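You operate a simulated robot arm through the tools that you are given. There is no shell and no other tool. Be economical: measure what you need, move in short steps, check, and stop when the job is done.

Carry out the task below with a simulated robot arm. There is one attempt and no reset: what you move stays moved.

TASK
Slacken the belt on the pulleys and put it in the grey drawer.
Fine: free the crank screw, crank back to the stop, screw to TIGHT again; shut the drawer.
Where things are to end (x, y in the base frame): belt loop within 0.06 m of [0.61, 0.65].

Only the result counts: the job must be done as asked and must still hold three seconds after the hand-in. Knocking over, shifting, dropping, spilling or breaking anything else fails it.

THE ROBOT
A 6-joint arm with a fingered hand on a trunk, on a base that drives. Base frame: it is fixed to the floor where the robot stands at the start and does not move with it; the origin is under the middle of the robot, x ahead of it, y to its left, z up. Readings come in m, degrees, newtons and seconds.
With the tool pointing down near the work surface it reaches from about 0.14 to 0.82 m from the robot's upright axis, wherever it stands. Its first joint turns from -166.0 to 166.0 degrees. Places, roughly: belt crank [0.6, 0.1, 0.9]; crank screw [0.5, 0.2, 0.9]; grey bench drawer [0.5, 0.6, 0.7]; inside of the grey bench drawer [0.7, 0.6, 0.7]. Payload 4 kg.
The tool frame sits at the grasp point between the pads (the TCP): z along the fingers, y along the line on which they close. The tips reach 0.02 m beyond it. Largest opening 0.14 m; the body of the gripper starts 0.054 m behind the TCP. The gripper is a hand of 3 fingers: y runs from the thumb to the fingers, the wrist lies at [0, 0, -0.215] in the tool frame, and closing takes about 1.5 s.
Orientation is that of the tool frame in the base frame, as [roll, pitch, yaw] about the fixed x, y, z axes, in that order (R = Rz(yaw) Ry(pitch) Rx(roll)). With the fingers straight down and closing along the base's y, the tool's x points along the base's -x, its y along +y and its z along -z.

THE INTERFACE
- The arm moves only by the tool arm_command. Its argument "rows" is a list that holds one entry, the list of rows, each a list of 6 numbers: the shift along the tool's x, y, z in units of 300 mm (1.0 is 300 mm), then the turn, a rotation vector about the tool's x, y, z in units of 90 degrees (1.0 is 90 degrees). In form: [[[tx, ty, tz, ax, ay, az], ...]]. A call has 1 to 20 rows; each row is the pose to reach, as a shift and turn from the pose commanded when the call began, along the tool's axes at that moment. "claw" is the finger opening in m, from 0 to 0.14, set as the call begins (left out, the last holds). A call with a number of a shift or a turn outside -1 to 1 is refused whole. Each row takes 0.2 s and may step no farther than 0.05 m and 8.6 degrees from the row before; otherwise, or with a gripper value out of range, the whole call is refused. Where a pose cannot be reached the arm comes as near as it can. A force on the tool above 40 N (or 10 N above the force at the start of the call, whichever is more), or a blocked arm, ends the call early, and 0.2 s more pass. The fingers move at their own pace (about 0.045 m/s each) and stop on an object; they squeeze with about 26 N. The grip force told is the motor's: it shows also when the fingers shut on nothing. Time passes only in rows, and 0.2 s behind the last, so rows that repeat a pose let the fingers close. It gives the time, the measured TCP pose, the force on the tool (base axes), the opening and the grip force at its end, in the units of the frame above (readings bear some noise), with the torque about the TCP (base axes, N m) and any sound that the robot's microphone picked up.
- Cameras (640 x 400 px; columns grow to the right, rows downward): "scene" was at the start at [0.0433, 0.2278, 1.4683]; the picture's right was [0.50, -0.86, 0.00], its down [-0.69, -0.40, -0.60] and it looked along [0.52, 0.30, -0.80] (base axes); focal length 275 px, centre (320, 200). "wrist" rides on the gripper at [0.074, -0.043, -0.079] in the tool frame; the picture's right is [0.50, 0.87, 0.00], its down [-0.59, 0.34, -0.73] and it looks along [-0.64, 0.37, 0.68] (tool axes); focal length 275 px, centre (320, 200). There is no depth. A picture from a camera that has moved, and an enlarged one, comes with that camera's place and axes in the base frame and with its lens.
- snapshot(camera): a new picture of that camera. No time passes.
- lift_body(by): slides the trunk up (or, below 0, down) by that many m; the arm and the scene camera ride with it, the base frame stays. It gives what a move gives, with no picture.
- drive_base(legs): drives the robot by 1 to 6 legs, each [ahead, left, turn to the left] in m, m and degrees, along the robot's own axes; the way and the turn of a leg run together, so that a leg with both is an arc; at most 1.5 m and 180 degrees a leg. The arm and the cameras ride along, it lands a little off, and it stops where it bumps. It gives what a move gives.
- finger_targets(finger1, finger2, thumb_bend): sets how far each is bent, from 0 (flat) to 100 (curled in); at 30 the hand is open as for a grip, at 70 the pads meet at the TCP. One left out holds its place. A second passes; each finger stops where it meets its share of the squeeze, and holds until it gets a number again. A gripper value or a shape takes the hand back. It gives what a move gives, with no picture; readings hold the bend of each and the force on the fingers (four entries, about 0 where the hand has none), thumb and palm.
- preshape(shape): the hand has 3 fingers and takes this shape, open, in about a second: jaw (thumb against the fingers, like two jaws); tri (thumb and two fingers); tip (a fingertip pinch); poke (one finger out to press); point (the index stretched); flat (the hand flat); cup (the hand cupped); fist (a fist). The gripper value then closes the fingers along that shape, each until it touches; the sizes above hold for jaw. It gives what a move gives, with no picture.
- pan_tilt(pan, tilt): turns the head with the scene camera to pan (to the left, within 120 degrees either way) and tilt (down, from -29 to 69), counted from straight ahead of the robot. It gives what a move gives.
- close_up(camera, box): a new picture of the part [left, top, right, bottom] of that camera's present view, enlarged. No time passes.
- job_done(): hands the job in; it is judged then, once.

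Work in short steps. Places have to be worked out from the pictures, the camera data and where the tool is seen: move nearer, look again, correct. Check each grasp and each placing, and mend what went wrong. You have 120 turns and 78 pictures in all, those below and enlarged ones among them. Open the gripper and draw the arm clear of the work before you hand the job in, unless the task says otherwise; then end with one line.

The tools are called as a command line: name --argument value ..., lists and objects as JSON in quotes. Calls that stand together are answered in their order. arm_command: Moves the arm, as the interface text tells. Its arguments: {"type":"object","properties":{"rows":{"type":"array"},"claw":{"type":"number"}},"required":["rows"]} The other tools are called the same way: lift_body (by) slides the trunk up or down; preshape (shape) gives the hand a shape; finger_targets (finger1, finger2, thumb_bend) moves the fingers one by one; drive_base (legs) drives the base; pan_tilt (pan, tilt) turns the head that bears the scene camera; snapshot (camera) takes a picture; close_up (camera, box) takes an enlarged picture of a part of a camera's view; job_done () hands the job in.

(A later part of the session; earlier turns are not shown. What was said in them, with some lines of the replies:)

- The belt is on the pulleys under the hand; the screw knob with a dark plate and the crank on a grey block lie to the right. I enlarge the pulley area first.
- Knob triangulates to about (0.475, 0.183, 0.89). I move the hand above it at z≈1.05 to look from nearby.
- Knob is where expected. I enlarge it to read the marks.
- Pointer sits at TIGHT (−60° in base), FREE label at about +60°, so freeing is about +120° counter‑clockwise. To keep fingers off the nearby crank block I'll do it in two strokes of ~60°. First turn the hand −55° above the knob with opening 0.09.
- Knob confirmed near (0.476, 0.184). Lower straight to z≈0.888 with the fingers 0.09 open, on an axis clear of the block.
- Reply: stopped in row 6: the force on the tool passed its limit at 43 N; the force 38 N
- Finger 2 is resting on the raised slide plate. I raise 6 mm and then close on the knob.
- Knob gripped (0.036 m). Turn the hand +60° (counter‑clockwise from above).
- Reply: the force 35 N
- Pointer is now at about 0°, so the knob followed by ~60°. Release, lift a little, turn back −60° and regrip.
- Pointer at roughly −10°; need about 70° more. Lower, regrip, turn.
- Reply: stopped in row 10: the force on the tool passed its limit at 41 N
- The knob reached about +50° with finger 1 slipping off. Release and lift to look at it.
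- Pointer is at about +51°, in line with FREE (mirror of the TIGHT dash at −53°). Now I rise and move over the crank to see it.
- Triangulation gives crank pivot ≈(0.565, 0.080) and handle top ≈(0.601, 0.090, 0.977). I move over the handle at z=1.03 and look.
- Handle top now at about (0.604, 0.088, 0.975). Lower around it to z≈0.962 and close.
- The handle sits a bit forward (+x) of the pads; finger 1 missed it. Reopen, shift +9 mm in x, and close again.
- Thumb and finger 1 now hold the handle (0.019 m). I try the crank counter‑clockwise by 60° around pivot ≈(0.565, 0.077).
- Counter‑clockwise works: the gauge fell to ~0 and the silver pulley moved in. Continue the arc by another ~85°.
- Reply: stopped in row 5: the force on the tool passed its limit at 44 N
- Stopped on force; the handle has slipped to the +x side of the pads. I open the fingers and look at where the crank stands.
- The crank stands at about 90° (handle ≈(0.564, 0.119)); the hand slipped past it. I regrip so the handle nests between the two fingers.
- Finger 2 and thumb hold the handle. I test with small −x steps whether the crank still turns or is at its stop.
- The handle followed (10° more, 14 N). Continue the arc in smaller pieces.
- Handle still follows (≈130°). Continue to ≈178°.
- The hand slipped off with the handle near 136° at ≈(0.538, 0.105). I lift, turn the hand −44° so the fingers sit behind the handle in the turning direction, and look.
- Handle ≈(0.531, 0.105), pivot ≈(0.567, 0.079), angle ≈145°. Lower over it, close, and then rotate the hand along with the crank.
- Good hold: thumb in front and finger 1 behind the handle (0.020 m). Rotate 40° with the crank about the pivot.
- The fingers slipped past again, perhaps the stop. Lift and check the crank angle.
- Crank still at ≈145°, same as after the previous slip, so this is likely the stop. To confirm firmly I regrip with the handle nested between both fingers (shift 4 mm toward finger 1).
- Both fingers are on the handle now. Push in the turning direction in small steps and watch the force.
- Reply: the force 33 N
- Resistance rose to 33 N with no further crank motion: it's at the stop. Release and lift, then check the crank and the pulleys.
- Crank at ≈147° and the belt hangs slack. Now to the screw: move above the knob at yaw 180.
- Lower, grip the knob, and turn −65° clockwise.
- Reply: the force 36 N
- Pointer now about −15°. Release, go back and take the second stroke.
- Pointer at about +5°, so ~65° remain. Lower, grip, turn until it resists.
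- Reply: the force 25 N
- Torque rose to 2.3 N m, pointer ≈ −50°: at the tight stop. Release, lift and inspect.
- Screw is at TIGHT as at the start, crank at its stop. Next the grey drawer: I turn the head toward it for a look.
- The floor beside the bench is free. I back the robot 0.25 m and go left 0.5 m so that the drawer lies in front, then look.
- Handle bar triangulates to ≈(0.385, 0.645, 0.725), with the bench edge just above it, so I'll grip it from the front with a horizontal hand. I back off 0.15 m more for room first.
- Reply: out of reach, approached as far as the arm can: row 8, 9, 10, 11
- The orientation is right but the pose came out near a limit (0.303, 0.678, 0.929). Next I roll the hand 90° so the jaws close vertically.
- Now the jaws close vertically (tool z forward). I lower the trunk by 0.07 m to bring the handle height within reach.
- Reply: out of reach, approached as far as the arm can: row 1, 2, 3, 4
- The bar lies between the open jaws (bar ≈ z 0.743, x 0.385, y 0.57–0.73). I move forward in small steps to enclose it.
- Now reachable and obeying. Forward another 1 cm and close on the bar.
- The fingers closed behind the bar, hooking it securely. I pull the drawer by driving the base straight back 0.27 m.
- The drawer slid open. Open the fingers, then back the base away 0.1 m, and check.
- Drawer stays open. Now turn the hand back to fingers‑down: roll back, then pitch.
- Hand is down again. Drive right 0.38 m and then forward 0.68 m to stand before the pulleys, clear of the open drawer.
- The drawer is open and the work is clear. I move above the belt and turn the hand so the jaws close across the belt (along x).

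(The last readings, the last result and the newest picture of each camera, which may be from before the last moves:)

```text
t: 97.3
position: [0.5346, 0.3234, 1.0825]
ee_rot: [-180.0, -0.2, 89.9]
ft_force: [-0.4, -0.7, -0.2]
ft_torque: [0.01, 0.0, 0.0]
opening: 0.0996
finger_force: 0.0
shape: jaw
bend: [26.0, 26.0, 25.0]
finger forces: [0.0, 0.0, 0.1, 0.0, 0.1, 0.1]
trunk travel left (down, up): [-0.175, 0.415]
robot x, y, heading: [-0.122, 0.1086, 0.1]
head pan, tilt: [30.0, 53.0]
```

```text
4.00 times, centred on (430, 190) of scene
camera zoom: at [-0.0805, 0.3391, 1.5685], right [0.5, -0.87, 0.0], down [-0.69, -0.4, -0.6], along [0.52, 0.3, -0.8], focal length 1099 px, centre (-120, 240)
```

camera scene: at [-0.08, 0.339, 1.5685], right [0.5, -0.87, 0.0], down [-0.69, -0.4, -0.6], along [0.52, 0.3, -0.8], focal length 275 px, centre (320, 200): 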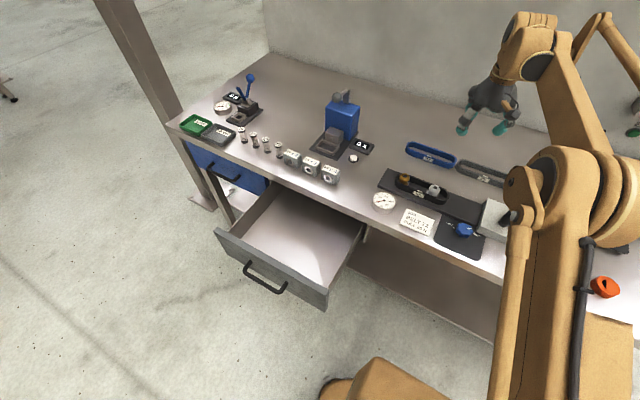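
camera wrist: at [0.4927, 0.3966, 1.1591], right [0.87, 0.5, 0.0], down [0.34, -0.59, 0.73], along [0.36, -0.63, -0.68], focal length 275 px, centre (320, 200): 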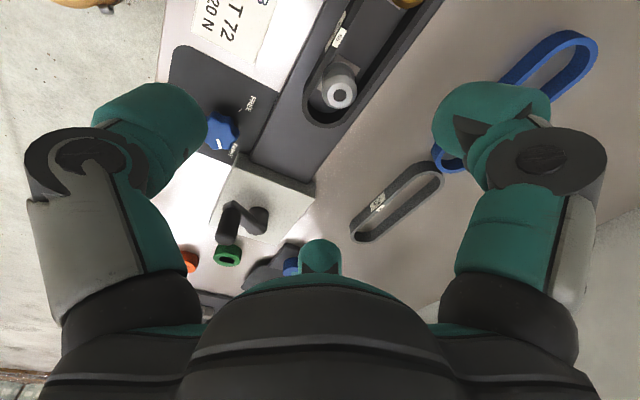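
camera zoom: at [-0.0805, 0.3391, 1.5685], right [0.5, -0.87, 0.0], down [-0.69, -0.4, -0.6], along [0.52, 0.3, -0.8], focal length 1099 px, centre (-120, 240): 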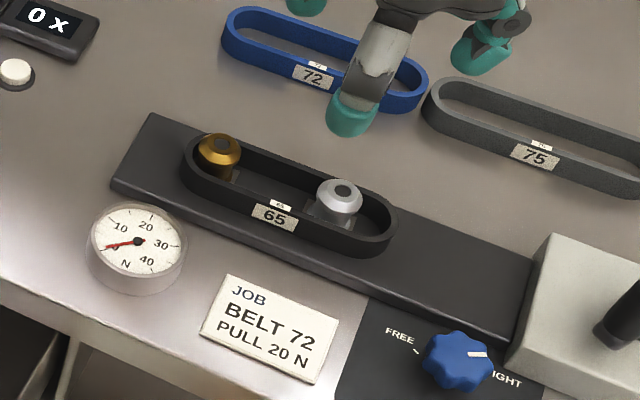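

From the views: pulleys ≈(0.56, 0.30) and (0.558, 0.395); belt loop spans y 0.25–0.415, x ≈0.537–0.585, with slack at the silver end. I go over its middle at z≈0.95 and check alignment.

arm_command --rows '[[[0.02, 0.05, 0.12, 0, 0, 0], [0.039, 0.088, 0.24, 0, 0, 0], [0.039, 0.088, 0.36, 0, 0, 0], [0.039, 0.088, 0.44, 0, 0, 0]]]'

snapshot --camera "wrist"

close_up --camera "scene" --box '[350, 140, 510, 240]'

```text
t: 98.3
position: [0.5619, 0.3358, 0.9466]
ee_rot: [-179.9, -0.2, 90.0]
ft_force: [-0.2, -0.8, -0.1]
ft_torque: [0.03, -0.01, 0.03]
opening: 0.0996
finger_force: 0.1
shape: jaw
bend: [26.0, 26.0, 25.0]
finger forces: [0.0, 0.0, 0.0, 0.0, 0.0, 0.1]
trunk travel left (down, up): [-0.175, 0.415]
robot x, y, heading: [-0.1261, 0.113, -0.0]
head pan, tilt: [30.0, 53.0]
```

```text
21 pictures are left
camera wrist: at [0.5208, 0.4103, 1.0247], right [0.87, 0.5, 0.0], down [0.34, -0.59, 0.73], along [0.37, -0.63, -0.68], focal length 275 px, centre (320, 200)
```

wrist: 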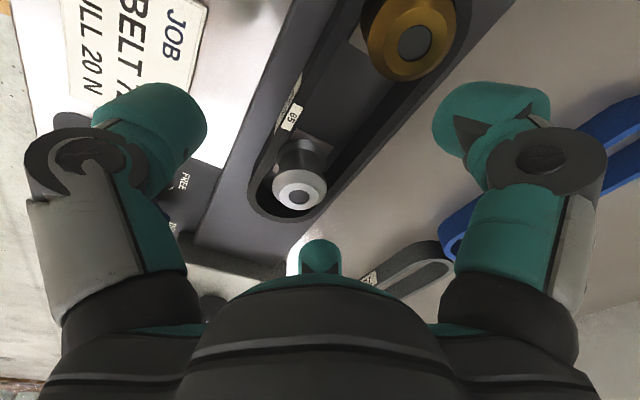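

```text
4.00 times, centred on (430, 190) of scene
camera zoom: at [-0.0798, 0.3392, 1.5685], right [0.5, -0.87, 0.0], down [-0.69, -0.4, -0.6], along [0.52, 0.3, -0.8], focal length 1099 px, centre (-120, 240)
```

zoom: 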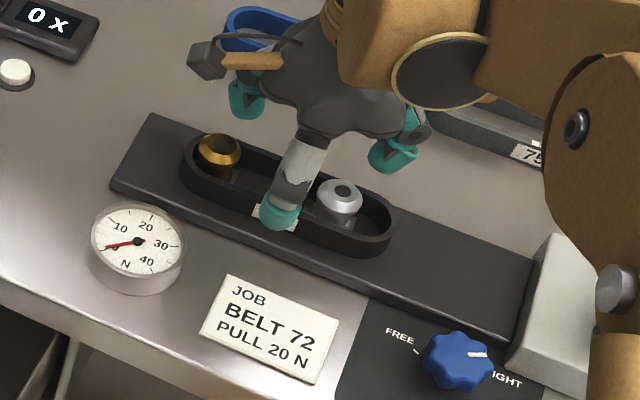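

Pulley axis is at x≈0.565, so I shift 3 mm, lower to z≈0.898 and close on the belt's two long sides.

arm_command --rows '[[[0, 0.01, 0.06, 0, 0, 0], [0, 0.01, 0.12, 0, 0, 0], [0, 0.01, 0.163, 0, 0, 0]]]'

arm_command --rows '[[[0, 0, 0, 0, 0, 0], [0, 0, 0, 0, 0, 0], [0, 0, 0, 0, 0, 0], [0, 0, 0, 0, 0, 0], [0, 0, 0, 0, 0, 0], [0, 0, 0, 0, 0, 0]]]' --claw 0.0

snapshot --camera "wrist"

```text
t: 99.0
position: [0.5628, 0.3359, 0.9159]
ee_rot: [179.7, -0.3, 90.1]
ft_force: [1.7, 0.2, 30.1]
ft_torque: [-0.4, -0.86, -0.05]
opening: 0.098
finger_force: 0.0
shape: jaw
bend: [24.0, 24.0, 25.0]
finger forces: [11.4, 18.9, 0.1, 0.0, 0.1, 0.1]
trunk travel left (down, up): [-0.175, 0.415]
robot x, y, heading: [-0.1236, 0.1091, 0.2]
head pan, tilt: [30.0, 53.0]
stopped in row 3: the force on the tool passed its limit at 54 N (the readings are from after the stop); the commanded pose is now the measured one
```

```text
t: 99.8
position: [0.5641, 0.3355, 0.916]
ee_rot: [179.5, -0.3, 90.0]
ft_force: [-2.7, -0.1, 28.6]
ft_torque: [-0.4, -0.75, -0.05]
opening: 0.0604
finger_force: 0.0
shape: jaw
bend: [24.0, 23.0, 50.0]
finger forces: [10.2, 16.9, 0.1, 0.0, 0.8, 0.1]
trunk travel left (down, up): [-0.175, 0.415]
robot x, y, heading: [-0.1239, 0.1121, -0.1]
head pan, tilt: [30.0, 53.0]
stopped in row 4: the force on the tool passed its limit at 40 N (the readings are from after the stop); the commanded pose is now the measured one
```

```text
19 pictures are left
camera wrist: at [0.5217, 0.41, 0.9931], right [0.87, 0.5, 0.01], down [0.34, -0.59, 0.73], along [0.37, -0.63, -0.68], focal length 275 px, centre (320, 200)
```

wrist: 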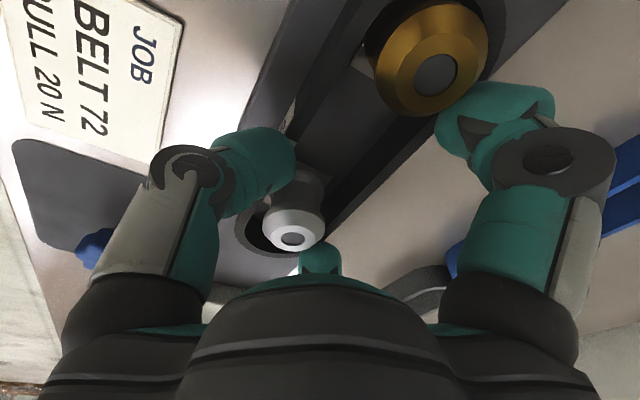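

Finger tips are standing on the belt's far rim (tips curve inward). Lift 4 cm, open fully, and lower again.

arm_command --rows '[[[0, 0, -0.05, 0, 0, 0], [0, 0, -0.13, 0, 0, 0], [0, 0, -0.13, 0, 0, 0], [0, 0, -0.13, 0, 0, 0], [0, 0, -0.13, 0, 0, 0], [0, 0, -0.13, 0, 0, 0], [0, 0, -0.13, 0, 0, 0]]]' --claw 0.14

snapshot --camera "wrist"

```text
t: 101.4
position: [0.5662, 0.34, 0.9525]
ee_rot: [179.7, -0.3, 89.9]
ft_force: [0.8, 0.2, 0.2]
ft_torque: [0.0, 0.03, 0.02]
opening: 0.1395
finger_force: 0.0
shape: jaw
bend: [30.0, 30.0, 30.0]
finger forces: [0.0, 0.0, 0.1, 0.1, 0.0, 0.1]
trunk travel left (down, up): [-0.175, 0.415]
robot x, y, heading: [-0.123, 0.1142, -0.0]
head pan, tilt: [30.0, 53.0]
```

```text
18 pictures are left
camera wrist: at [0.5244, 0.412, 1.0289], right [0.87, 0.5, 0.01], down [0.34, -0.59, 0.73], along [0.37, -0.63, -0.68], focal length 275 px, centre (320, 200)
```

wrist: 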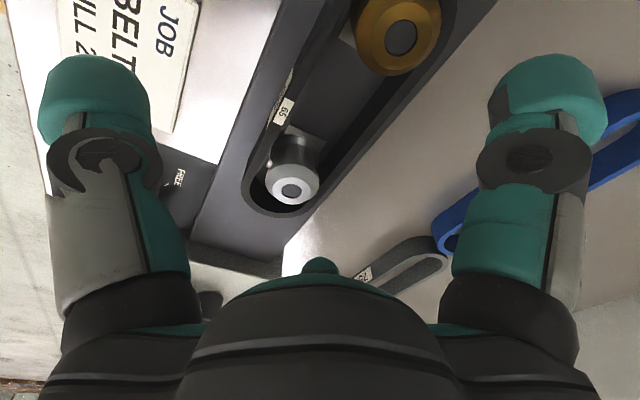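

Belt actually spans x≈0.541–0.602 (centre 0.571). I recentre, use opening 0.125 (staying clear of the blue belt) and lower.

arm_command --rows '[[[0, 0.02, 0, 0, 0, 0], [0, 0.02, 0.06, 0, 0, 0], [0, 0.02, 0.12, 0, 0, 0], [0, 0.02, 0.17, 0, 0, 0]]]' --claw 0.125

snapshot --camera "wrist"

```text
t: 102.4
position: [0.5724, 0.3361, 0.9008]
ee_rot: [179.8, -0.3, 90.0]
ft_force: [0.2, -0.7, -0.1]
ft_torque: [0.03, 0.0, -0.05]
opening: 0.1253
finger_force: 0.1
shape: jaw
bend: [24.0, 24.0, 23.0]
finger forces: [0.1, 0.0, 0.0, 0.1, 0.0, 0.0]
trunk travel left (down, up): [-0.175, 0.415]
robot x, y, heading: [-0.1228, 0.1114, -0.1]
head pan, tilt: [30.0, 53.0]
```

```text
17 pictures are left
camera wrist: at [0.5301, 0.4105, 0.9778], right [0.87, 0.5, 0.01], down [0.34, -0.59, 0.73], along [0.37, -0.63, -0.68], focal length 275 px, centre (320, 200)
```

wrist: 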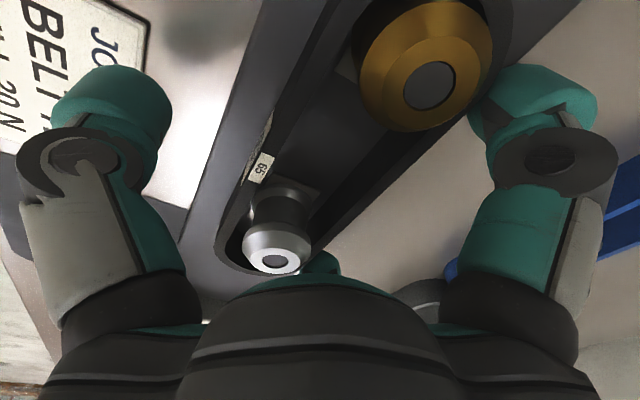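

Descended freely with the belt between the jaws. Close on it.

arm_command --rows '[[[0, 0, 0, 0, 0, 0], [0, 0, 0, 0, 0, 0], [0, 0, 0, 0, 0, 0], [0, 0, 0, 0, 0, 0], [0, 0, 0, 0, 0, 0], [0, 0, 0, 0, 0, 0], [0, 0, 0, 0, 0, 0]]]' --claw 0.0

snapshot --camera "wrist"

```text
t: 104.0
position: [0.572, 0.3353, 0.9007]
ee_rot: [179.7, -0.2, 90.0]
ft_force: [7.2, 0.2, 0.0]
ft_torque: [0.04, -0.03, -0.16]
opening: 0.0753
finger_force: 26.1
shape: jaw
bend: [28.0, 30.0, 36.0]
finger forces: [16.9, 16.6, 0.0, 0.0, 27.1, 0.0]
trunk travel left (down, up): [-0.175, 0.415]
robot x, y, heading: [-0.1259, 0.1111, -0.0]
head pan, tilt: [30.0, 53.0]
```

```text
16 pictures are left
camera wrist: at [0.5306, 0.4105, 0.9779], right [0.87, 0.5, 0.01], down [0.34, -0.59, 0.73], along [0.37, -0.63, -0.68], focal length 275 px, centre (320, 200)
```

wrist: 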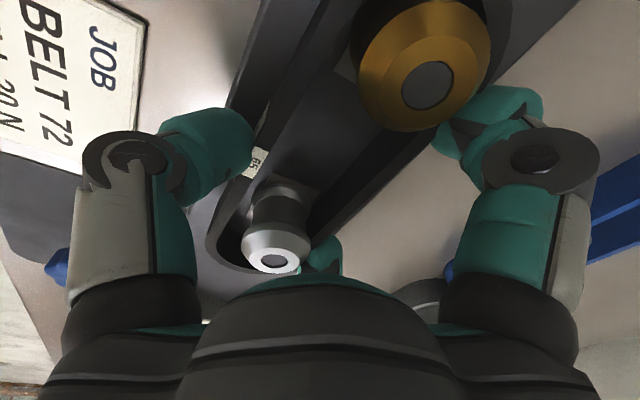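

Gripped (26 N on both sides). Lift slightly, shift ~12 mm toward +y to clear the gold flange, and then lift out slowly.

arm_command --rows '[[[0, 0, -0.01, 0, 0, 0], [0.02, 0, -0.012, 0, 0, 0], [0.04, 0, -0.012, 0, 0, 0], [0.04, 0, -0.03, 0, 0, 0], [0.04, 0, -0.06, 0, 0, 0]]]'

snapshot --camera "wrist"

```text
t: 105.2
position: [0.5737, 0.3488, 0.9174]
ee_rot: [179.9, -0.3, 90.2]
ft_force: [10.6, -0.5, -8.2]
ft_torque: [0.37, -0.04, 0.5]
opening: 0.0695
finger_force: 26.1
shape: jaw
bend: [32.0, 32.0, 36.0]
finger forces: [14.7, 26.9, 0.1, 0.1, 30.7, 0.1]
trunk travel left (down, up): [-0.175, 0.415]
robot x, y, heading: [-0.1227, 0.1134, -0.3]
head pan, tilt: [30.0, 53.0]
```

```text
15 pictures are left
camera wrist: at [0.5312, 0.4232, 0.9955], right [0.87, 0.5, 0.0], down [0.34, -0.59, 0.73], along [0.37, -0.63, -0.68], focal length 275 px, centre (320, 200)
```

wrist: 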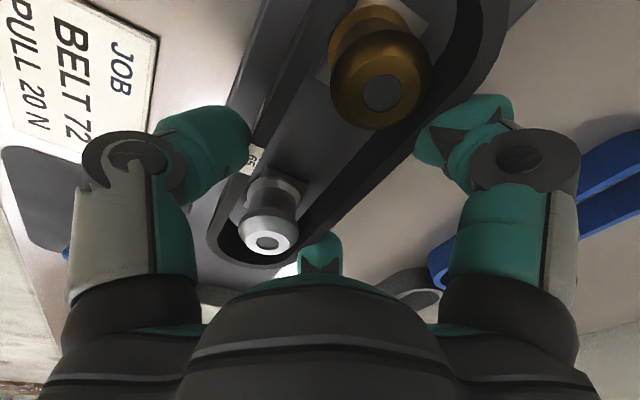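

The belt moves with the hand and the gold pulley is now clear inside the loop. Continue lifting.

arm_command --rows '[[[0, 0, -0.03, 0, 0, 0], [0, 0, -0.06, 0, 0, 0], [0, 0, -0.12, 0, 0, 0], [0, 0, -0.2, 0, 0, 0], [0, 0, -0.3, 0, 0, 0], [0, 0, -0.42, 0, 0, 0]]]'

snapshot --camera "wrist"

snapshot --camera "scene"

```text
t: 106.6
position: [0.5709, 0.3462, 1.0457]
ee_rot: [179.8, -0.3, 89.9]
ft_force: [0.3, 1.0, 0.0]
ft_torque: [0.01, -0.01, 0.0]
opening: 0.0694
finger_force: 26.1
shape: jaw
bend: [32.0, 32.0, 36.0]
finger forces: [14.3, 18.7, 0.0, 0.0, 33.1, 0.0]
trunk travel left (down, up): [-0.175, 0.415]
robot x, y, heading: [-0.1241, 0.1082, 0.1]
head pan, tilt: [30.0, 53.0]
```

```text
14 pictures are left
camera wrist: at [0.5273, 0.421, 1.1235], right [0.87, 0.5, 0.01], down [0.34, -0.59, 0.73], along [0.37, -0.63, -0.68], focal length 275 px, centre (320, 200)
```

wrist: 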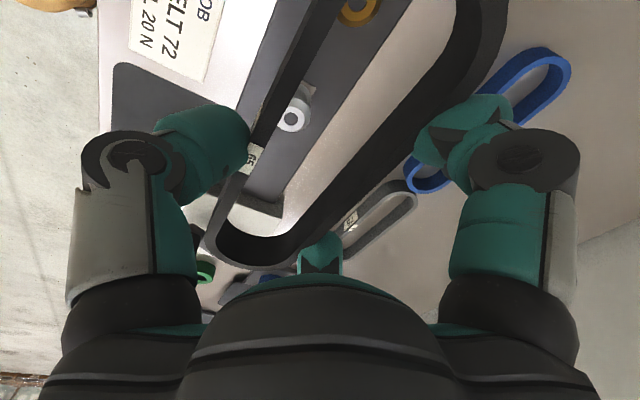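

```text
13 pictures are left
camera scene: at [-0.0802, 0.339, 1.5686], right [0.5, -0.87, 0.0], down [-0.69, -0.4, -0.6], along [0.52, 0.3, -0.8], focal length 275 px, centre (320, 200)
```

scene: 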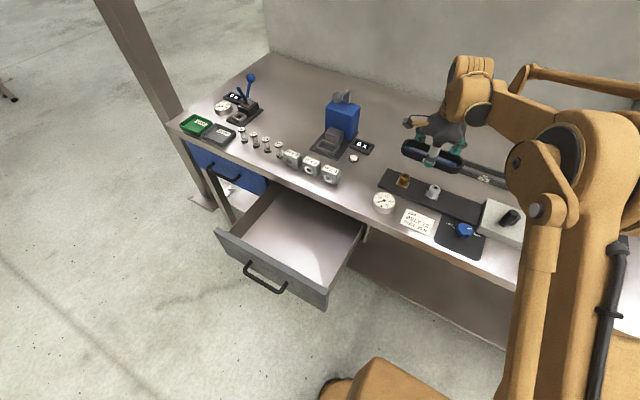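

Belt 65 is free and held. The drawer handle is now at ≈(0.112, 0.648), i.e. open ≈0.27 m, so the belt must go down at x≈0.32–0.34, y≈0.65. I carry it back and over the drawer, turning to yaw 180.

arm_command --rows '[[[0, -0.142, 0, 0, 0, -0.08], [0, -0.284, 0, 0, 0, -0.16], [0, -0.427, 0, 0, 0, -0.24], [0, -0.569, 0, 0, 0, -0.32], [0, -0.711, 0, 0, 0, -0.4], [0, -0.853, 0, 0, 0, -0.48], [0.142, -0.853, 0, 0, 0, -0.56], [0.284, -0.853, 0, 0, 0, -0.64], [0.427, -0.853, 0, 0, 0, -0.72], [0.569, -0.853, 0, 0, 0, -0.8], [0.711, -0.853, 0, 0, 0, -0.87], [0.853, -0.853, 0, 0, 0, -0.94], [0.995, -0.853, 0, 0, 0, -1.0]]]'

snapshot --camera "scene"

snapshot --camera "wrist"

```text
t: 109.4
position: [0.3164, 0.6477, 1.0455]
ee_rot: [179.9, 0.2, -179.9]
ft_force: [1.0, 0.0, -0.6]
ft_torque: [-0.01, -0.01, 0.04]
opening: 0.0691
finger_force: 26.5
shape: jaw
bend: [32.0, 32.0, 36.0]
finger forces: [14.9, 18.6, 0.1, 0.0, 33.4, 0.0]
trunk travel left (down, up): [-0.175, 0.415]
robot x, y, heading: [-0.1187, 0.1157, 0.2]
head pan, tilt: [30.0, 53.0]
```

```text
12 pictures are left
camera scene: at [-0.0797, 0.3406, 1.5683], right [0.5, -0.87, 0.0], down [-0.69, -0.4, -0.6], along [0.52, 0.3, -0.8], focal length 275 px, centre (320, 200)
```

scene: 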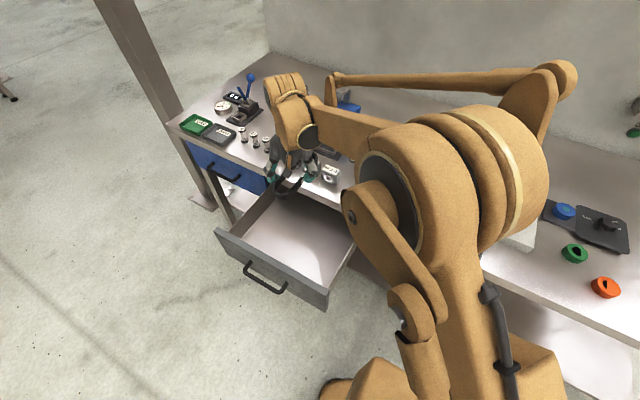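

```text
11 pictures are left
camera wrist: at [0.2428, 0.6054, 1.1218], right [-0.5, 0.87, 0.0], down [0.58, 0.34, 0.74], along [0.64, 0.37, -0.68], focal length 275 px, centre (320, 200)
```

wrist: 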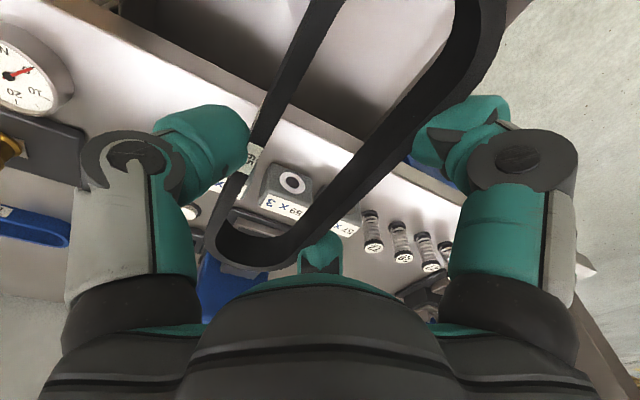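

The belt's far end would meet the bench edge (x≈0.40), so I shift back 4 cm first and then lower into the drawer.

arm_command --rows '[[[0.137, 0.005, 0, 0, 0, 0], [0.137, 0.005, 0.15, 0, 0, 0], [0.137, 0.005, 0.3, 0, 0, 0], [0.137, 0.005, 0.45, 0, 0, 0], [0.137, 0.005, 0.6, 0, 0, 0], [0.137, 0.005, 0.75, 0, 0, 0], [0.137, 0.005, 0.85, 0, 0, 0]]]'

snapshot --camera "wrist"

close_up --camera "scene" --box '[190, 130, 390, 320]'

```text
t: 111.0
position: [0.2729, 0.6496, 0.7882]
ee_rot: [179.8, 0.2, 180.0]
ft_force: [-0.6, 0.3, -1.5]
ft_torque: [0.0, -0.04, 0.01]
opening: 0.0686
finger_force: 26.1
shape: jaw
bend: [32.0, 32.0, 36.0]
finger forces: [14.7, 18.7, 0.0, 0.0, 33.4, 0.0]
trunk travel left (down, up): [-0.175, 0.415]
robot x, y, heading: [-0.1272, 0.1137, -0.3]
head pan, tilt: [30.0, 53.0]
```

```text
10 pictures are left
camera wrist: at [0.2001, 0.6073, 0.8659], right [-0.5, 0.87, 0.0], down [0.59, 0.34, 0.74], along [0.64, 0.37, -0.67], focal length 275 px, centre (320, 200)
```

wrist: 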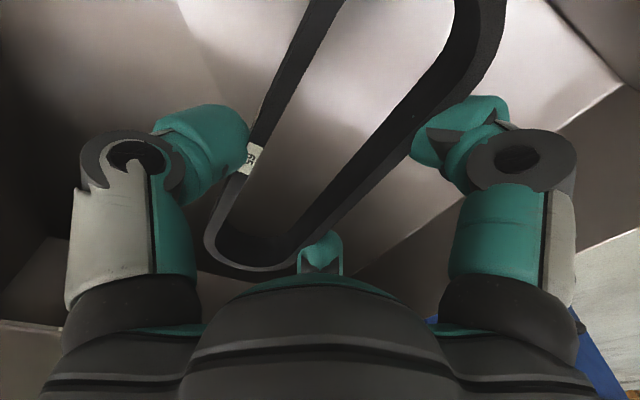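

```text
2.11 times, centred on (290, 225) of scene
camera zoom: at [-0.0796, 0.3398, 1.5684], right [0.5, -0.87, 0.0], down [-0.69, -0.4, -0.6], along [0.52, 0.3, -0.8], focal length 578 px, centre (383, 147)
```

zoom: 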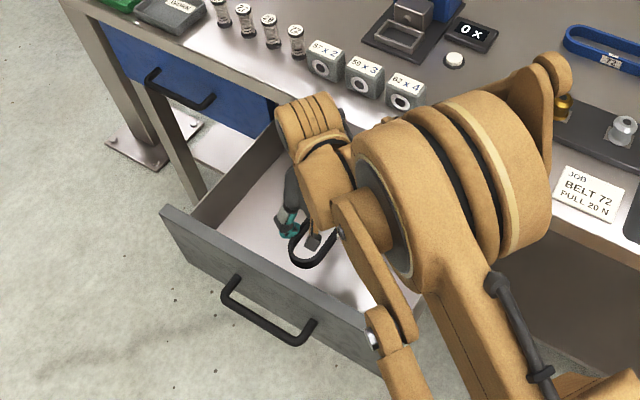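

The belt is inside the drawer, above its floor. Move forward 3.5 cm and lower gently until contact.

arm_command --rows '[[[-0.05, 0, 0.05, 0, 0, 0], [-0.117, 0, 0.1, 0, 0, 0], [-0.117, 0, 0.14, 0, 0, 0], [-0.117, 0, 0.18, 0, 0, 0], [-0.117, 0, 0.21, 0, 0, 0], [-0.117, 0, 0.24, 0, 0, 0], [-0.117, 0, 0.27, 0, 0, 0]]]'

```text
t: 112.6
position: [0.304, 0.6376, 0.7267]
ee_rot: [179.8, 0.2, 180.0]
ft_force: [0.0, -0.1, -1.2]
ft_torque: [0.03, -0.02, 0.0]
opening: 0.0688
finger_force: 26.6
shape: jaw
bend: [32.0, 32.0, 36.0]
finger forces: [14.7, 18.6, 0.0, 0.0, 33.4, 0.0]
out of reach, approached as far as the arm can: row 5, 6, 7
trunk travel left (down, up): [-0.175, 0.415]
robot x, y, heading: [-0.1242, 0.1121, -0.1]
head pan, tilt: [30.0, 53.0]
```

The arm is at its lower limit with no contact yet. I lower the trunk by 1.5 cm and watch the force.

lift_body --by -0.015

snapshot --camera "wrist"

```text
t: 113.2
position: [0.3038, 0.6377, 0.7136]
ee_rot: [179.7, 0.2, 179.9]
ft_force: [0.3, 0.7, -0.1]
ft_torque: [0.03, 0.0, -0.03]
opening: 0.0687
finger_force: 26.1
shape: jaw
bend: [32.0, 32.0, 36.0]
finger forces: [14.6, 18.7, 0.0, 0.0, 33.3, 0.0]
trunk travel left (down, up): [-0.16, 0.43]
robot x, y, heading: [-0.1226, 0.1092, 0.0]
head pan, tilt: [30.0, 53.0]
```

```text
8 pictures are left
camera wrist: at [0.2298, 0.5957, 0.7891], right [-0.5, 0.87, 0.0], down [0.58, 0.34, 0.74], along [0.64, 0.37, -0.67], focal length 275 px, centre (320, 200)
```

wrist: 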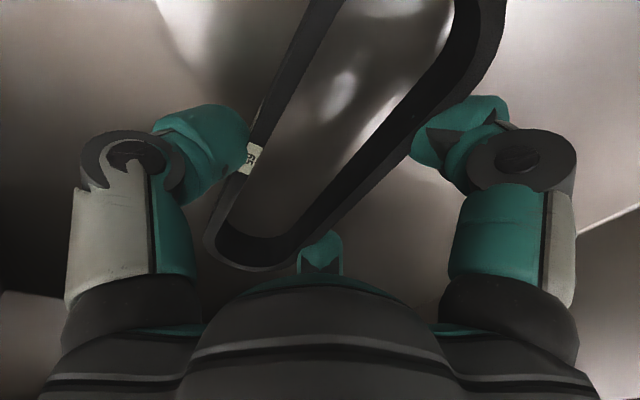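

Only 8 pictures remain, so I'll rely on forces: lower another 1.5 cm.

lift_body --by -0.015

```text
t: 113.9
position: [0.302, 0.6379, 0.699]
ee_rot: [179.6, 0.2, -179.9]
ft_force: [-1.1, 8.8, 36.9]
ft_torque: [-0.4, 0.16, -0.16]
opening: 0.0704
finger_force: 26.0
shape: jaw
bend: [32.0, 32.0, 35.0]
finger forces: [22.4, 24.3, 0.0, 0.0, 38.4, 0.0]
trunk travel left (down, up): [-0.145, 0.445]
robot x, y, heading: [-0.1198, 0.1134, 0.1]
head pan, tilt: [30.0, 53.0]
```

Contact with the drawer floor. Raise 4 mm, move 1.5 cm further in (+x) and slightly +y, then release.

lift_body --by 0.004

arm_command --rows '[[[-0.025, 0.015, 0, 0, 0, 0], [-0.05, 0.03, 0, 0, 0, 0]]]'

```text
t: 114.4
position: [0.3025, 0.6391, 0.7021]
ee_rot: [179.6, 0.2, -179.9]
ft_force: [-0.6, 4.4, 7.9]
ft_torque: [-0.13, -0.11, 0.03]
opening: 0.0699
finger_force: 26.0
shape: jaw
bend: [32.0, 32.0, 35.0]
finger forces: [16.4, 22.1, 0.0, 0.1, 33.3, 0.0]
trunk travel left (down, up): [-0.149, 0.441]
robot x, y, heading: [-0.1242, 0.1098, 0.1]
head pan, tilt: [30.0, 53.0]
```

```text
t: 115.0
position: [0.316, 0.6434, 0.7098]
ee_rot: [179.5, 0.3, 180.0]
ft_force: [-0.4, -0.6, -0.9]
ft_torque: [0.01, -0.02, -0.03]
opening: 0.0695
finger_force: 25.8
shape: jaw
bend: [32.0, 32.0, 35.0]
finger forces: [13.4, 17.3, 0.0, 0.0, 30.7, 0.0]
out of reach, approached as far as the arm can: row 1, 2
trunk travel left (down, up): [-0.149, 0.441]
robot x, y, heading: [-0.1252, 0.1114, -0.1]
head pan, tilt: [30.0, 53.0]
```

At (0.316, 0.643), a few mm above the floor. Lower 6 mm, open the fingers, then rise with the trunk.

lift_body --by -0.006

arm_command --rows '[[[0, 0, 0, 0, 0, 0], [0, 0, 0, 0, 0, 0], [0, 0, 0, 0, 0, 0], [0, 0, 0, 0, 0, 0], [0, 0, 0, 0, 0, 0]]]' --claw 0.12

lift_body --by 0.1

snapshot --camera "wrist"

```text
t: 115.6
position: [0.3156, 0.6443, 0.7038]
ee_rot: [179.6, 0.3, 180.0]
ft_force: [0.4, 0.4, -0.8]
ft_torque: [0.0, -0.01, 0.02]
opening: 0.0695
finger_force: 26.1
shape: jaw
bend: [32.0, 32.0, 35.0]
finger forces: [13.4, 17.2, 0.0, 0.1, 30.7, 0.0]
trunk travel left (down, up): [-0.143, 0.447]
robot x, y, heading: [-0.1251, 0.1112, 0.2]
head pan, tilt: [30.0, 53.0]
```

```text
t: 116.8
position: [0.3151, 0.6434, 0.7032]
ee_rot: [179.5, 0.2, 179.9]
ft_force: [-0.4, 0.1, 0.0]
ft_torque: [0.02, 0.02, 0.01]
opening: 0.1197
finger_force: 0.2
shape: jaw
bend: [24.0, 24.0, 22.0]
finger forces: [0.1, 0.0, 0.0, 0.0, 0.0, 0.0]
trunk travel left (down, up): [-0.143, 0.447]
robot x, y, heading: [-0.1203, 0.1086, 0.1]
head pan, tilt: [30.0, 53.0]
```

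```text
t: 118.1
position: [0.3166, 0.6439, 0.8032]
ee_rot: [179.5, 0.3, -180.0]
ft_force: [0.9, -0.3, 0.5]
ft_torque: [-0.01, -0.04, -0.02]
opening: 0.1199
finger_force: 0.0
shape: jaw
bend: [24.0, 24.0, 22.0]
finger forces: [0.2, 0.0, 0.0, 0.0, 0.0, 0.0]
trunk travel left (down, up): [-0.243, 0.347]
robot x, y, heading: [-0.1254, 0.1112, -0.0]
head pan, tilt: [30.0, 53.0]
```

```text
7 pictures are left
camera wrist: at [0.2419, 0.6006, 0.8798], right [-0.5, 0.87, 0.0], down [0.58, 0.33, 0.74], along [0.64, 0.37, -0.67], focal length 275 px, centre (320, 200)
```

wrist: 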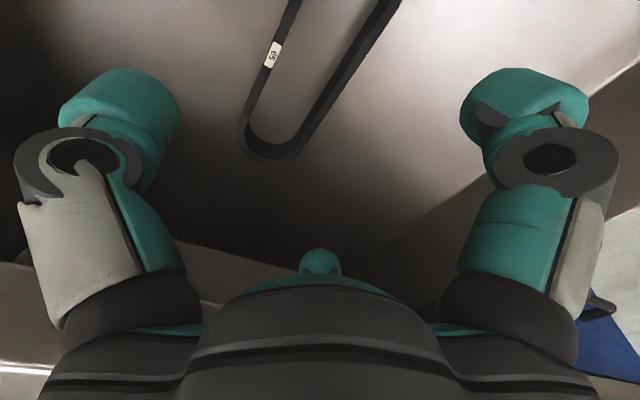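

Belt 65 lies flat on the drawer floor, centre ≈(0.308, 0.64) → ≈(0.58, 0.64) when shut. Now raise out, back the robot away and left, in front of the drawer.

lift_body --by 0.18

drive_base --legs '[[-0.72, 0, 0], [0, 0.376, 0]]'

arm_command --rows '[[[-0.0625, -0.121, -0.042, 0, 0, 0], [-0.125, -0.242, -0.083, 0, 0, 0], [-0.1875, -0.363, -0.125, 0, 0, 0], [-0.25, -0.484, -0.167, 0, 0, 0], [-0.3125, -0.604, -0.208, 0, 0, 0], [-0.375, -0.725, -0.25, 0, 0, 0], [-0.4375, -0.846, -0.29, 0, 0, 0], [-0.5, -0.967, -0.333, 0, 0, 0]]]' --claw 0.07

```text
t: 120.1
position: [0.3146, 0.6429, 0.9838]
ee_rot: [179.6, 0.3, -179.9]
ft_force: [0.4, -0.2, 0.4]
ft_torque: [0.0, 0.03, -0.04]
opening: 0.1196
finger_force: 0.2
shape: jaw
bend: [24.0, 24.0, 22.0]
finger forces: [0.0, 0.0, 0.1, 0.0, 0.0, 0.0]
trunk travel left (down, up): [-0.423, 0.167]
robot x, y, heading: [-0.1224, 0.1096, 0.1]
head pan, tilt: [30.0, 53.0]
```

```text
t: 126.0
position: [-0.406, 1.015, 0.9832]
ee_rot: [179.6, 0.2, -179.8]
ft_force: [-0.6, -0.1, -0.3]
ft_torque: [-0.05, 0.0, 0.03]
opening: 0.1198
finger_force: 0.0
shape: jaw
bend: [24.0, 24.0, 22.0]
finger forces: [0.1, 0.0, 0.0, 0.0, 0.1, 0.0]
trunk travel left (down, up): [-0.423, 0.167]
robot x, y, heading: [-0.8449, 0.4811, 0.3]
head pan, tilt: [30.0, 53.0]
```

```text
t: 127.8
position: [-0.2521, 0.7218, 1.0799]
ee_rot: [179.5, 0.1, -179.8]
ft_force: [1.7, 0.3, -0.8]
ft_torque: [0.02, -0.02, 0.03]
opening: 0.0704
finger_force: 0.1
shape: jaw
bend: [34.0, 34.0, 33.0]
finger forces: [0.0, 0.1, 0.1, 0.0, 0.1, 0.0]
trunk travel left (down, up): [-0.423, 0.167]
robot x, y, heading: [-0.8431, 0.484, -0.0]
head pan, tilt: [30.0, 53.0]
```

Now pitch the hand forward to horizontal, then roll it.

arm_command --rows '[[[-0.0485, -0.023, -0.052, 0, -0.0909, 0], [-0.097, -0.046, -0.103, 0, -0.1818, 0], [-0.145, -0.068, -0.155, 0, -0.2727, 0], [-0.194, -0.091, -0.206, 0, -0.3636, 0], [-0.242, -0.114, -0.258, 0, -0.4545, 0], [-0.291, -0.136, -0.309, 0, -0.5454, 0], [-0.339, -0.159, -0.361, 0, -0.6363, 0], [-0.388, -0.182, -0.412, 0, -0.7272, 0], [-0.436, -0.205, -0.464, 0, -0.8181, 0], [-0.485, -0.227, -0.515, 0, -0.909, 0], [-0.533, -0.25, -0.567, 0, -1.0, 0]]]'

arm_command --rows '[[[0, 0, 0, 0, 0, 0.09], [0, 0, 0, 0, 0, 0.18], [0, 0, 0, 0, 0, 0.27], [0, 0, 0, 0, 0, 0.36], [0, 0, 0, 0, 0, 0.45], [0, 0, 0, 0, 0, 0.54], [0, 0, 0, 0, 0, 0.63], [0, 0, 0, 0, 0, 0.72], [0, 0, 0, 0, 0, 0.81], [0, 0, 0, 0, 0, 0.9], [0, 0, 0, 0, 0, 1.0]]]'

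```text
t: 130.2
position: [-0.0935, 0.6489, 1.2497]
ee_rot: [59.5, 89.5, 59.8]
ft_force: [0.5, -1.1, 0.3]
ft_torque: [-0.03, -0.02, -0.01]
opening: 0.0704
finger_force: 0.1
shape: jaw
bend: [34.0, 34.0, 33.0]
finger forces: [0.0, 0.0, 0.1, 0.1, 0.0, 0.1]
trunk travel left (down, up): [-0.423, 0.167]
robot x, y, heading: [-0.8447, 0.48, 0.1]
head pan, tilt: [30.0, 53.0]
```

```text
refused: row 11 steps farther than a row can; nothing moved
```

Redo the roll with equal steps, then lower the trunk to its bottom.

arm_command --rows '[[[0, 0, 0, 0, 0, 0.09], [0, 0, 0, 0, 0, 0.18], [0, 0, 0, 0, 0, 0.27], [0, 0, 0, 0, 0, 0.36], [0, 0, 0, 0, 0, 0.45], [0, 0, 0, 0, 0, 0.54], [0, 0, 0, 0, 0, 0.63], [0, 0, 0, 0, 0, 0.72], [0, 0, 0, 0, 0, 0.81], [0, 0, 0, 0, 0, 0.9], [0, 0, 0, 0, 0, 0.99]]]'

lift_body --by -0.418

arm_command --rows '[[[0, -0.1, 0.03, 0, 0, 0], [0, -0.2, 0.06, 0, 0, 0], [0, -0.295, 0.09, 0, 0, 0]]]'

```text
t: 132.6
position: [-0.0965, 0.6473, 1.2517]
ee_rot: [89.7, 0.4, 90.2]
ft_force: [0.7, -0.1, -0.5]
ft_torque: [0.0, -0.01, 0.0]
opening: 0.0702
finger_force: 0.1
shape: jaw
bend: [34.0, 34.0, 33.0]
finger forces: [0.0, 0.0, 0.0, 0.1, 0.1, 0.0]
trunk travel left (down, up): [-0.423, 0.167]
robot x, y, heading: [-0.8425, 0.4818, 0.3]
head pan, tilt: [30.0, 53.0]
```

```text
refused: -0.418 is not a number from -0.4 to 0.4
```

```text
t: 133.4
position: [-0.0671, 0.649, 1.1624]
ee_rot: [89.9, 0.5, 90.2]
ft_force: [0.4, -0.1, 0.2]
ft_torque: [0.0, -0.01, 0.01]
opening: 0.0702
finger_force: 0.1
shape: jaw
bend: [34.0, 34.0, 33.0]
finger forces: [0.0, 0.1, 0.0, 0.0, 0.0, 0.0]
trunk travel left (down, up): [-0.423, 0.167]
robot x, y, heading: [-0.8409, 0.4777, 0.1]
head pan, tilt: [30.0, 53.0]
```

Lower the trunk in two parts by 0.42 m to handle height and check with a picture.

lift_body --by -0.4

lift_body --by -0.019

snapshot --camera "wrist"

```text
t: 137.2
position: [-0.0683, 0.6499, 0.7628]
ee_rot: [89.7, 0.5, 90.2]
ft_force: [0.1, 0.2, 0.0]
ft_torque: [-0.01, 0.02, -0.02]
opening: 0.0701
finger_force: 0.1
shape: jaw
bend: [34.0, 34.0, 33.0]
finger forces: [0.0, 0.0, 0.1, 0.0, 0.0, 0.0]
trunk travel left (down, up): [-0.023, 0.567]
robot x, y, heading: [-0.8419, 0.4821, 0.3]
head pan, tilt: [30.0, 53.0]
```

```text
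t: 137.9
position: [-0.0689, 0.6497, 0.744]
ee_rot: [89.7, 0.5, 90.2]
ft_force: [-0.4, 0.9, 0.9]
ft_torque: [-0.01, -0.02, 0.01]
opening: 0.0704
finger_force: 0.1
shape: jaw
bend: [34.0, 34.0, 33.0]
finger forces: [0.0, 0.0, 0.0, 0.1, 0.0, 0.0]
trunk travel left (down, up): [-0.004, 0.586]
robot x, y, heading: [-0.8443, 0.4844, 0.2]
head pan, tilt: [30.0, 53.0]
```

```text
6 pictures are left
camera wrist: at [-0.1467, 0.7232, 0.6986], right [-0.01, 0.51, 0.86], down [-0.73, -0.59, 0.34], along [0.68, -0.63, 0.38], focal length 275 px, centre (320, 200)
```

wrist: 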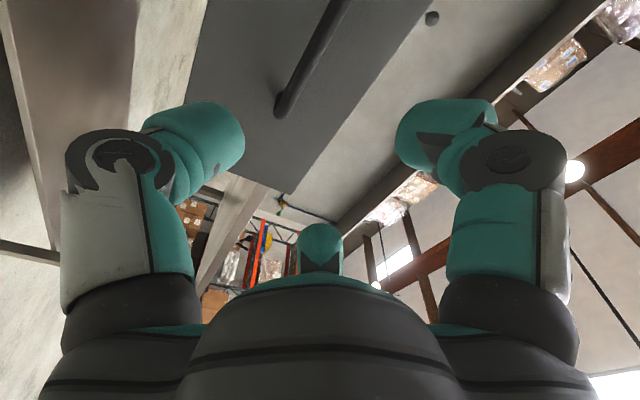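

Bar at z≈0.741, centred between the jaws. Drive forward 0.19 m to just before contact, then continue pushing.

drive_base --legs '[[0.185, 0, 0]]'

drive_base --legs '[[0.1, 0, 0]]'

drive_base --legs '[[0.13, 0, 0]]'

```text
t: 139.4
position: [0.1201, 0.6489, 0.7445]
ee_rot: [89.8, 0.5, 90.0]
ft_force: [0.2, 0.6, 0.9]
ft_torque: [-0.03, -0.01, 0.01]
opening: 0.0704
finger_force: 0.1
shape: jaw
bend: [34.0, 34.0, 33.0]
finger forces: [0.1, 0.0, 0.0, 0.0, 0.1, 0.0]
trunk travel left (down, up): [-0.004, 0.586]
robot x, y, heading: [-0.6539, 0.4821, 0.2]
head pan, tilt: [30.0, 53.0]
```

```text
t: 140.6
position: [0.2227, 0.6469, 0.7438]
ee_rot: [89.7, 0.5, 90.0]
ft_force: [-0.1, 0.3, 0.5]
ft_torque: [0.01, 0.03, 0.01]
opening: 0.0701
finger_force: 0.0
shape: jaw
bend: [34.0, 34.0, 33.0]
finger forces: [0.1, 0.0, 0.0, 0.0, 0.0, 0.0]
trunk travel left (down, up): [-0.004, 0.586]
robot x, y, heading: [-0.5506, 0.4818, -0.1]
head pan, tilt: [30.0, 53.0]
```

```text
t: 141.8
position: [0.3552, 0.6475, 0.7445]
ee_rot: [89.7, 0.5, 90.0]
ft_force: [-0.2, 0.0, -0.4]
ft_torque: [0.03, 0.02, -0.01]
opening: 0.0699
finger_force: 0.1
shape: jaw
bend: [34.0, 34.0, 33.0]
finger forces: [0.0, 0.0, 0.0, 0.0, 0.0, 0.1]
trunk travel left (down, up): [-0.004, 0.586]
robot x, y, heading: [-0.4163, 0.4811, -0.1]
head pan, tilt: [30.0, 53.0]
```

Presumably the drawer is rolling along ahead of the fingers; I check with a picture before the last centimetres.

snapshot --camera "scene"

```text
5 pictures are left
camera scene: at [-0.377, 0.7087, 1.3975], right [0.5, -0.87, 0.0], down [-0.69, -0.4, -0.6], along [0.52, 0.3, -0.8], focal length 275 px, centre (320, 200)
```

scene: 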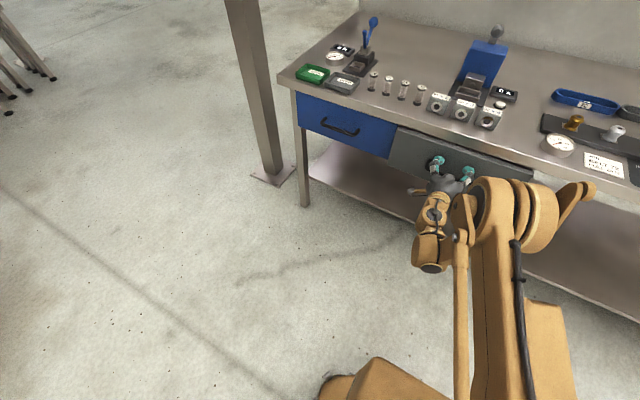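

The drawer is almost shut. Push the rest with the arm in small steps until resistance rises.

arm_command --rows '[[[0, 0, 0.03, 0, 0, 0], [0, 0, 0.06, 0, 0, 0], [0, 0, 0.09, 0, 0, 0], [0, 0, 0.12, 0, 0, 0], [0, 0, 0.15, 0, 0, 0], [0, 0, 0.18, 0, 0, 0], [0, 0, 0.2, 0, 0, 0]]]'

```text
t: 142.9
position: [0.3919, 0.647, 0.7412]
ee_rot: [89.8, 0.4, 90.0]
ft_force: [0.3, 0.3, 0.8]
ft_torque: [0.02, 0.0, 0.0]
opening: 0.0261
finger_force: 24.1
shape: jaw
bend: [100.0, 100.0, 54.0]
finger forces: [0.0, 0.1, 0.0, 0.1, 0.0, 0.0]
trunk travel left (down, up): [-0.004, 0.586]
robot x, y, heading: [-0.4171, 0.4794, 0.0]
head pan, tilt: [30.0, 53.0]
stopped in row 5: the force on the tool passed its limit at 49 N (the readings are from after the stop); the commanded pose is now the measured one
```

Resistance at 49 N; the fingers were bent in by it. Open the hand (repeat pose) before backing off.

arm_command --rows '[[[0, 0, 0, 0, 0, 0], [0, 0, 0, 0, 0, 0], [0, 0, 0, 0, 0, 0], [0, 0, 0, 0, 0, 0], [0, 0, 0, 0, 0, 0], [0, 0, 0, 0, 0, 0], [0, 0, 0, 0, 0, 0], [0, 0, 0, 0, 0, 0]]]' --claw 0.1

snapshot --camera "wrist"

```text
t: 144.2
position: [0.3859, 0.6508, 0.7438]
ee_rot: [89.7, 0.4, 90.1]
ft_force: [-19.1, 1.6, -1.3]
ft_torque: [-0.02, -0.32, -0.14]
opening: 0.0952
finger_force: 0.0
shape: jaw
bend: [27.0, 27.0, 25.0]
finger forces: [6.7, 10.2, 0.1, 0.1, 1.8, 0.0]
trunk travel left (down, up): [-0.004, 0.586]
robot x, y, heading: [-0.4163, 0.4832, 0.2]
head pan, tilt: [30.0, 53.0]
stopped in row 6: the force on the tool passed its limit at 41 N (the readings are from after the stop); the commanded pose is now the measured one
```

```text
4 pictures are left
camera wrist: at [0.3084, 0.7236, 0.6983], right [-0.01, 0.51, 0.86], down [-0.73, -0.59, 0.34], along [0.68, -0.63, 0.38], focal length 275 px, centre (320, 200)
```

wrist: 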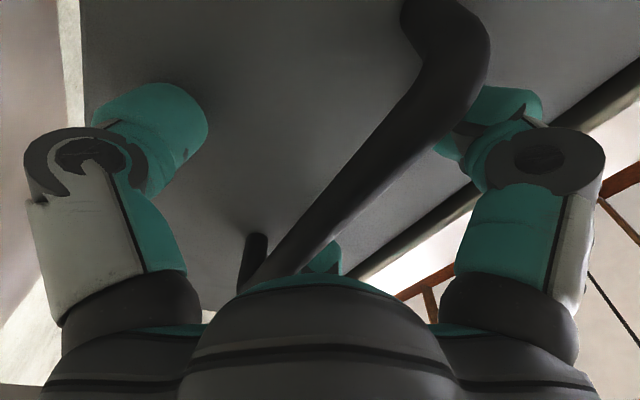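

The drawer holds firmly against 19 N and the bar looks just as it did when shut. Back the base off 0.25 m and verify.

drive_base --legs '[[-0.25, 0, 0]]'

snapshot --camera "scene"

```text
t: 146.0
position: [0.1361, 0.6512, 0.7434]
ee_rot: [89.7, 0.4, 90.4]
ft_force: [-0.1, -0.5, 0.0]
ft_torque: [0.04, -0.03, 0.03]
opening: 0.0994
finger_force: 0.1
shape: jaw
bend: [26.0, 26.0, 25.0]
finger forces: [0.0, 0.1, 0.0, 0.1, 0.0, 0.0]
trunk travel left (down, up): [-0.004, 0.586]
robot x, y, heading: [-0.6729, 0.4802, 0.2]
head pan, tilt: [30.0, 53.0]
```

```text
3 pictures are left
camera scene: at [-0.6295, 0.7081, 1.3975], right [0.5, -0.86, 0.0], down [-0.69, -0.4, -0.6], along [0.52, 0.3, -0.8], focal length 275 px, centre (320, 200)
```

scene: 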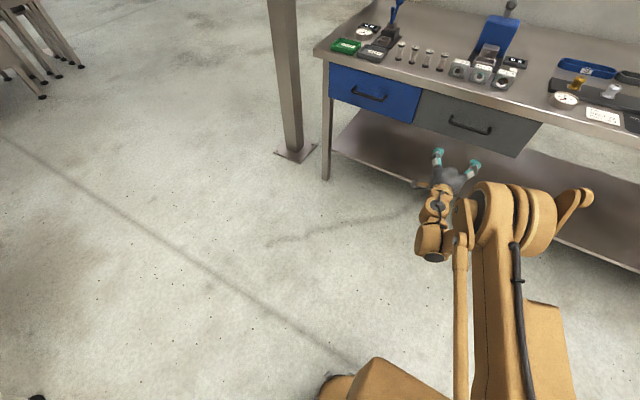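

The grey drawer looks flush with the blue one. I turn the head to check the screw and crank once more.

pan_tilt --pan -8 --tilt 35

close_up --camera "scene" --box '[140, 60, 460, 260]'

```text
t: 147.1
position: [0.1381, 0.6512, 0.7434]
ee_rot: [89.8, 0.4, 90.5]
ft_force: [0.0, 0.5, 0.1]
ft_torque: [0.01, 0.03, -0.01]
opening: 0.0996
finger_force: 0.0
shape: jaw
bend: [26.0, 26.0, 25.0]
finger forces: [0.0, 0.0, 0.0, 0.1, 0.0, 0.0]
trunk travel left (down, up): [-0.004, 0.586]
robot x, y, heading: [-0.6719, 0.4804, 0.4]
head pan, tilt: [-8.0, 35.0]
```

```text
2.00 times, centred on (300, 160) of scene
camera zoom: at [-0.6062, 0.659, 1.4232], right [-0.13, -0.99, 0.0], down [-0.57, 0.08, -0.82], along [0.81, -0.11, -0.57], focal length 549 px, centre (360, 280)
```

zoom: 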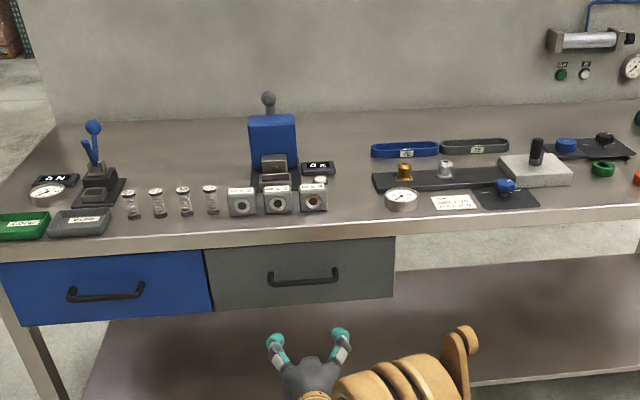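

Everything is in place: the drawer is shut flush, the pulleys are empty, the screw is at TIGHT, the crank is back, and the other items are undisturbed. The hand is open and clear, so I hand in.

job_done

```text
The job is handed in.
```

I slackened belt 65, took it off the pulleys and shut it in the grey drawer. The crank is back at its stop, and the screw is turned back to TIGHT. I estimate the belt at about (0.58, 0.64), some 0.03 m from the target; that is worked out from where it lay before I shut the drawer.
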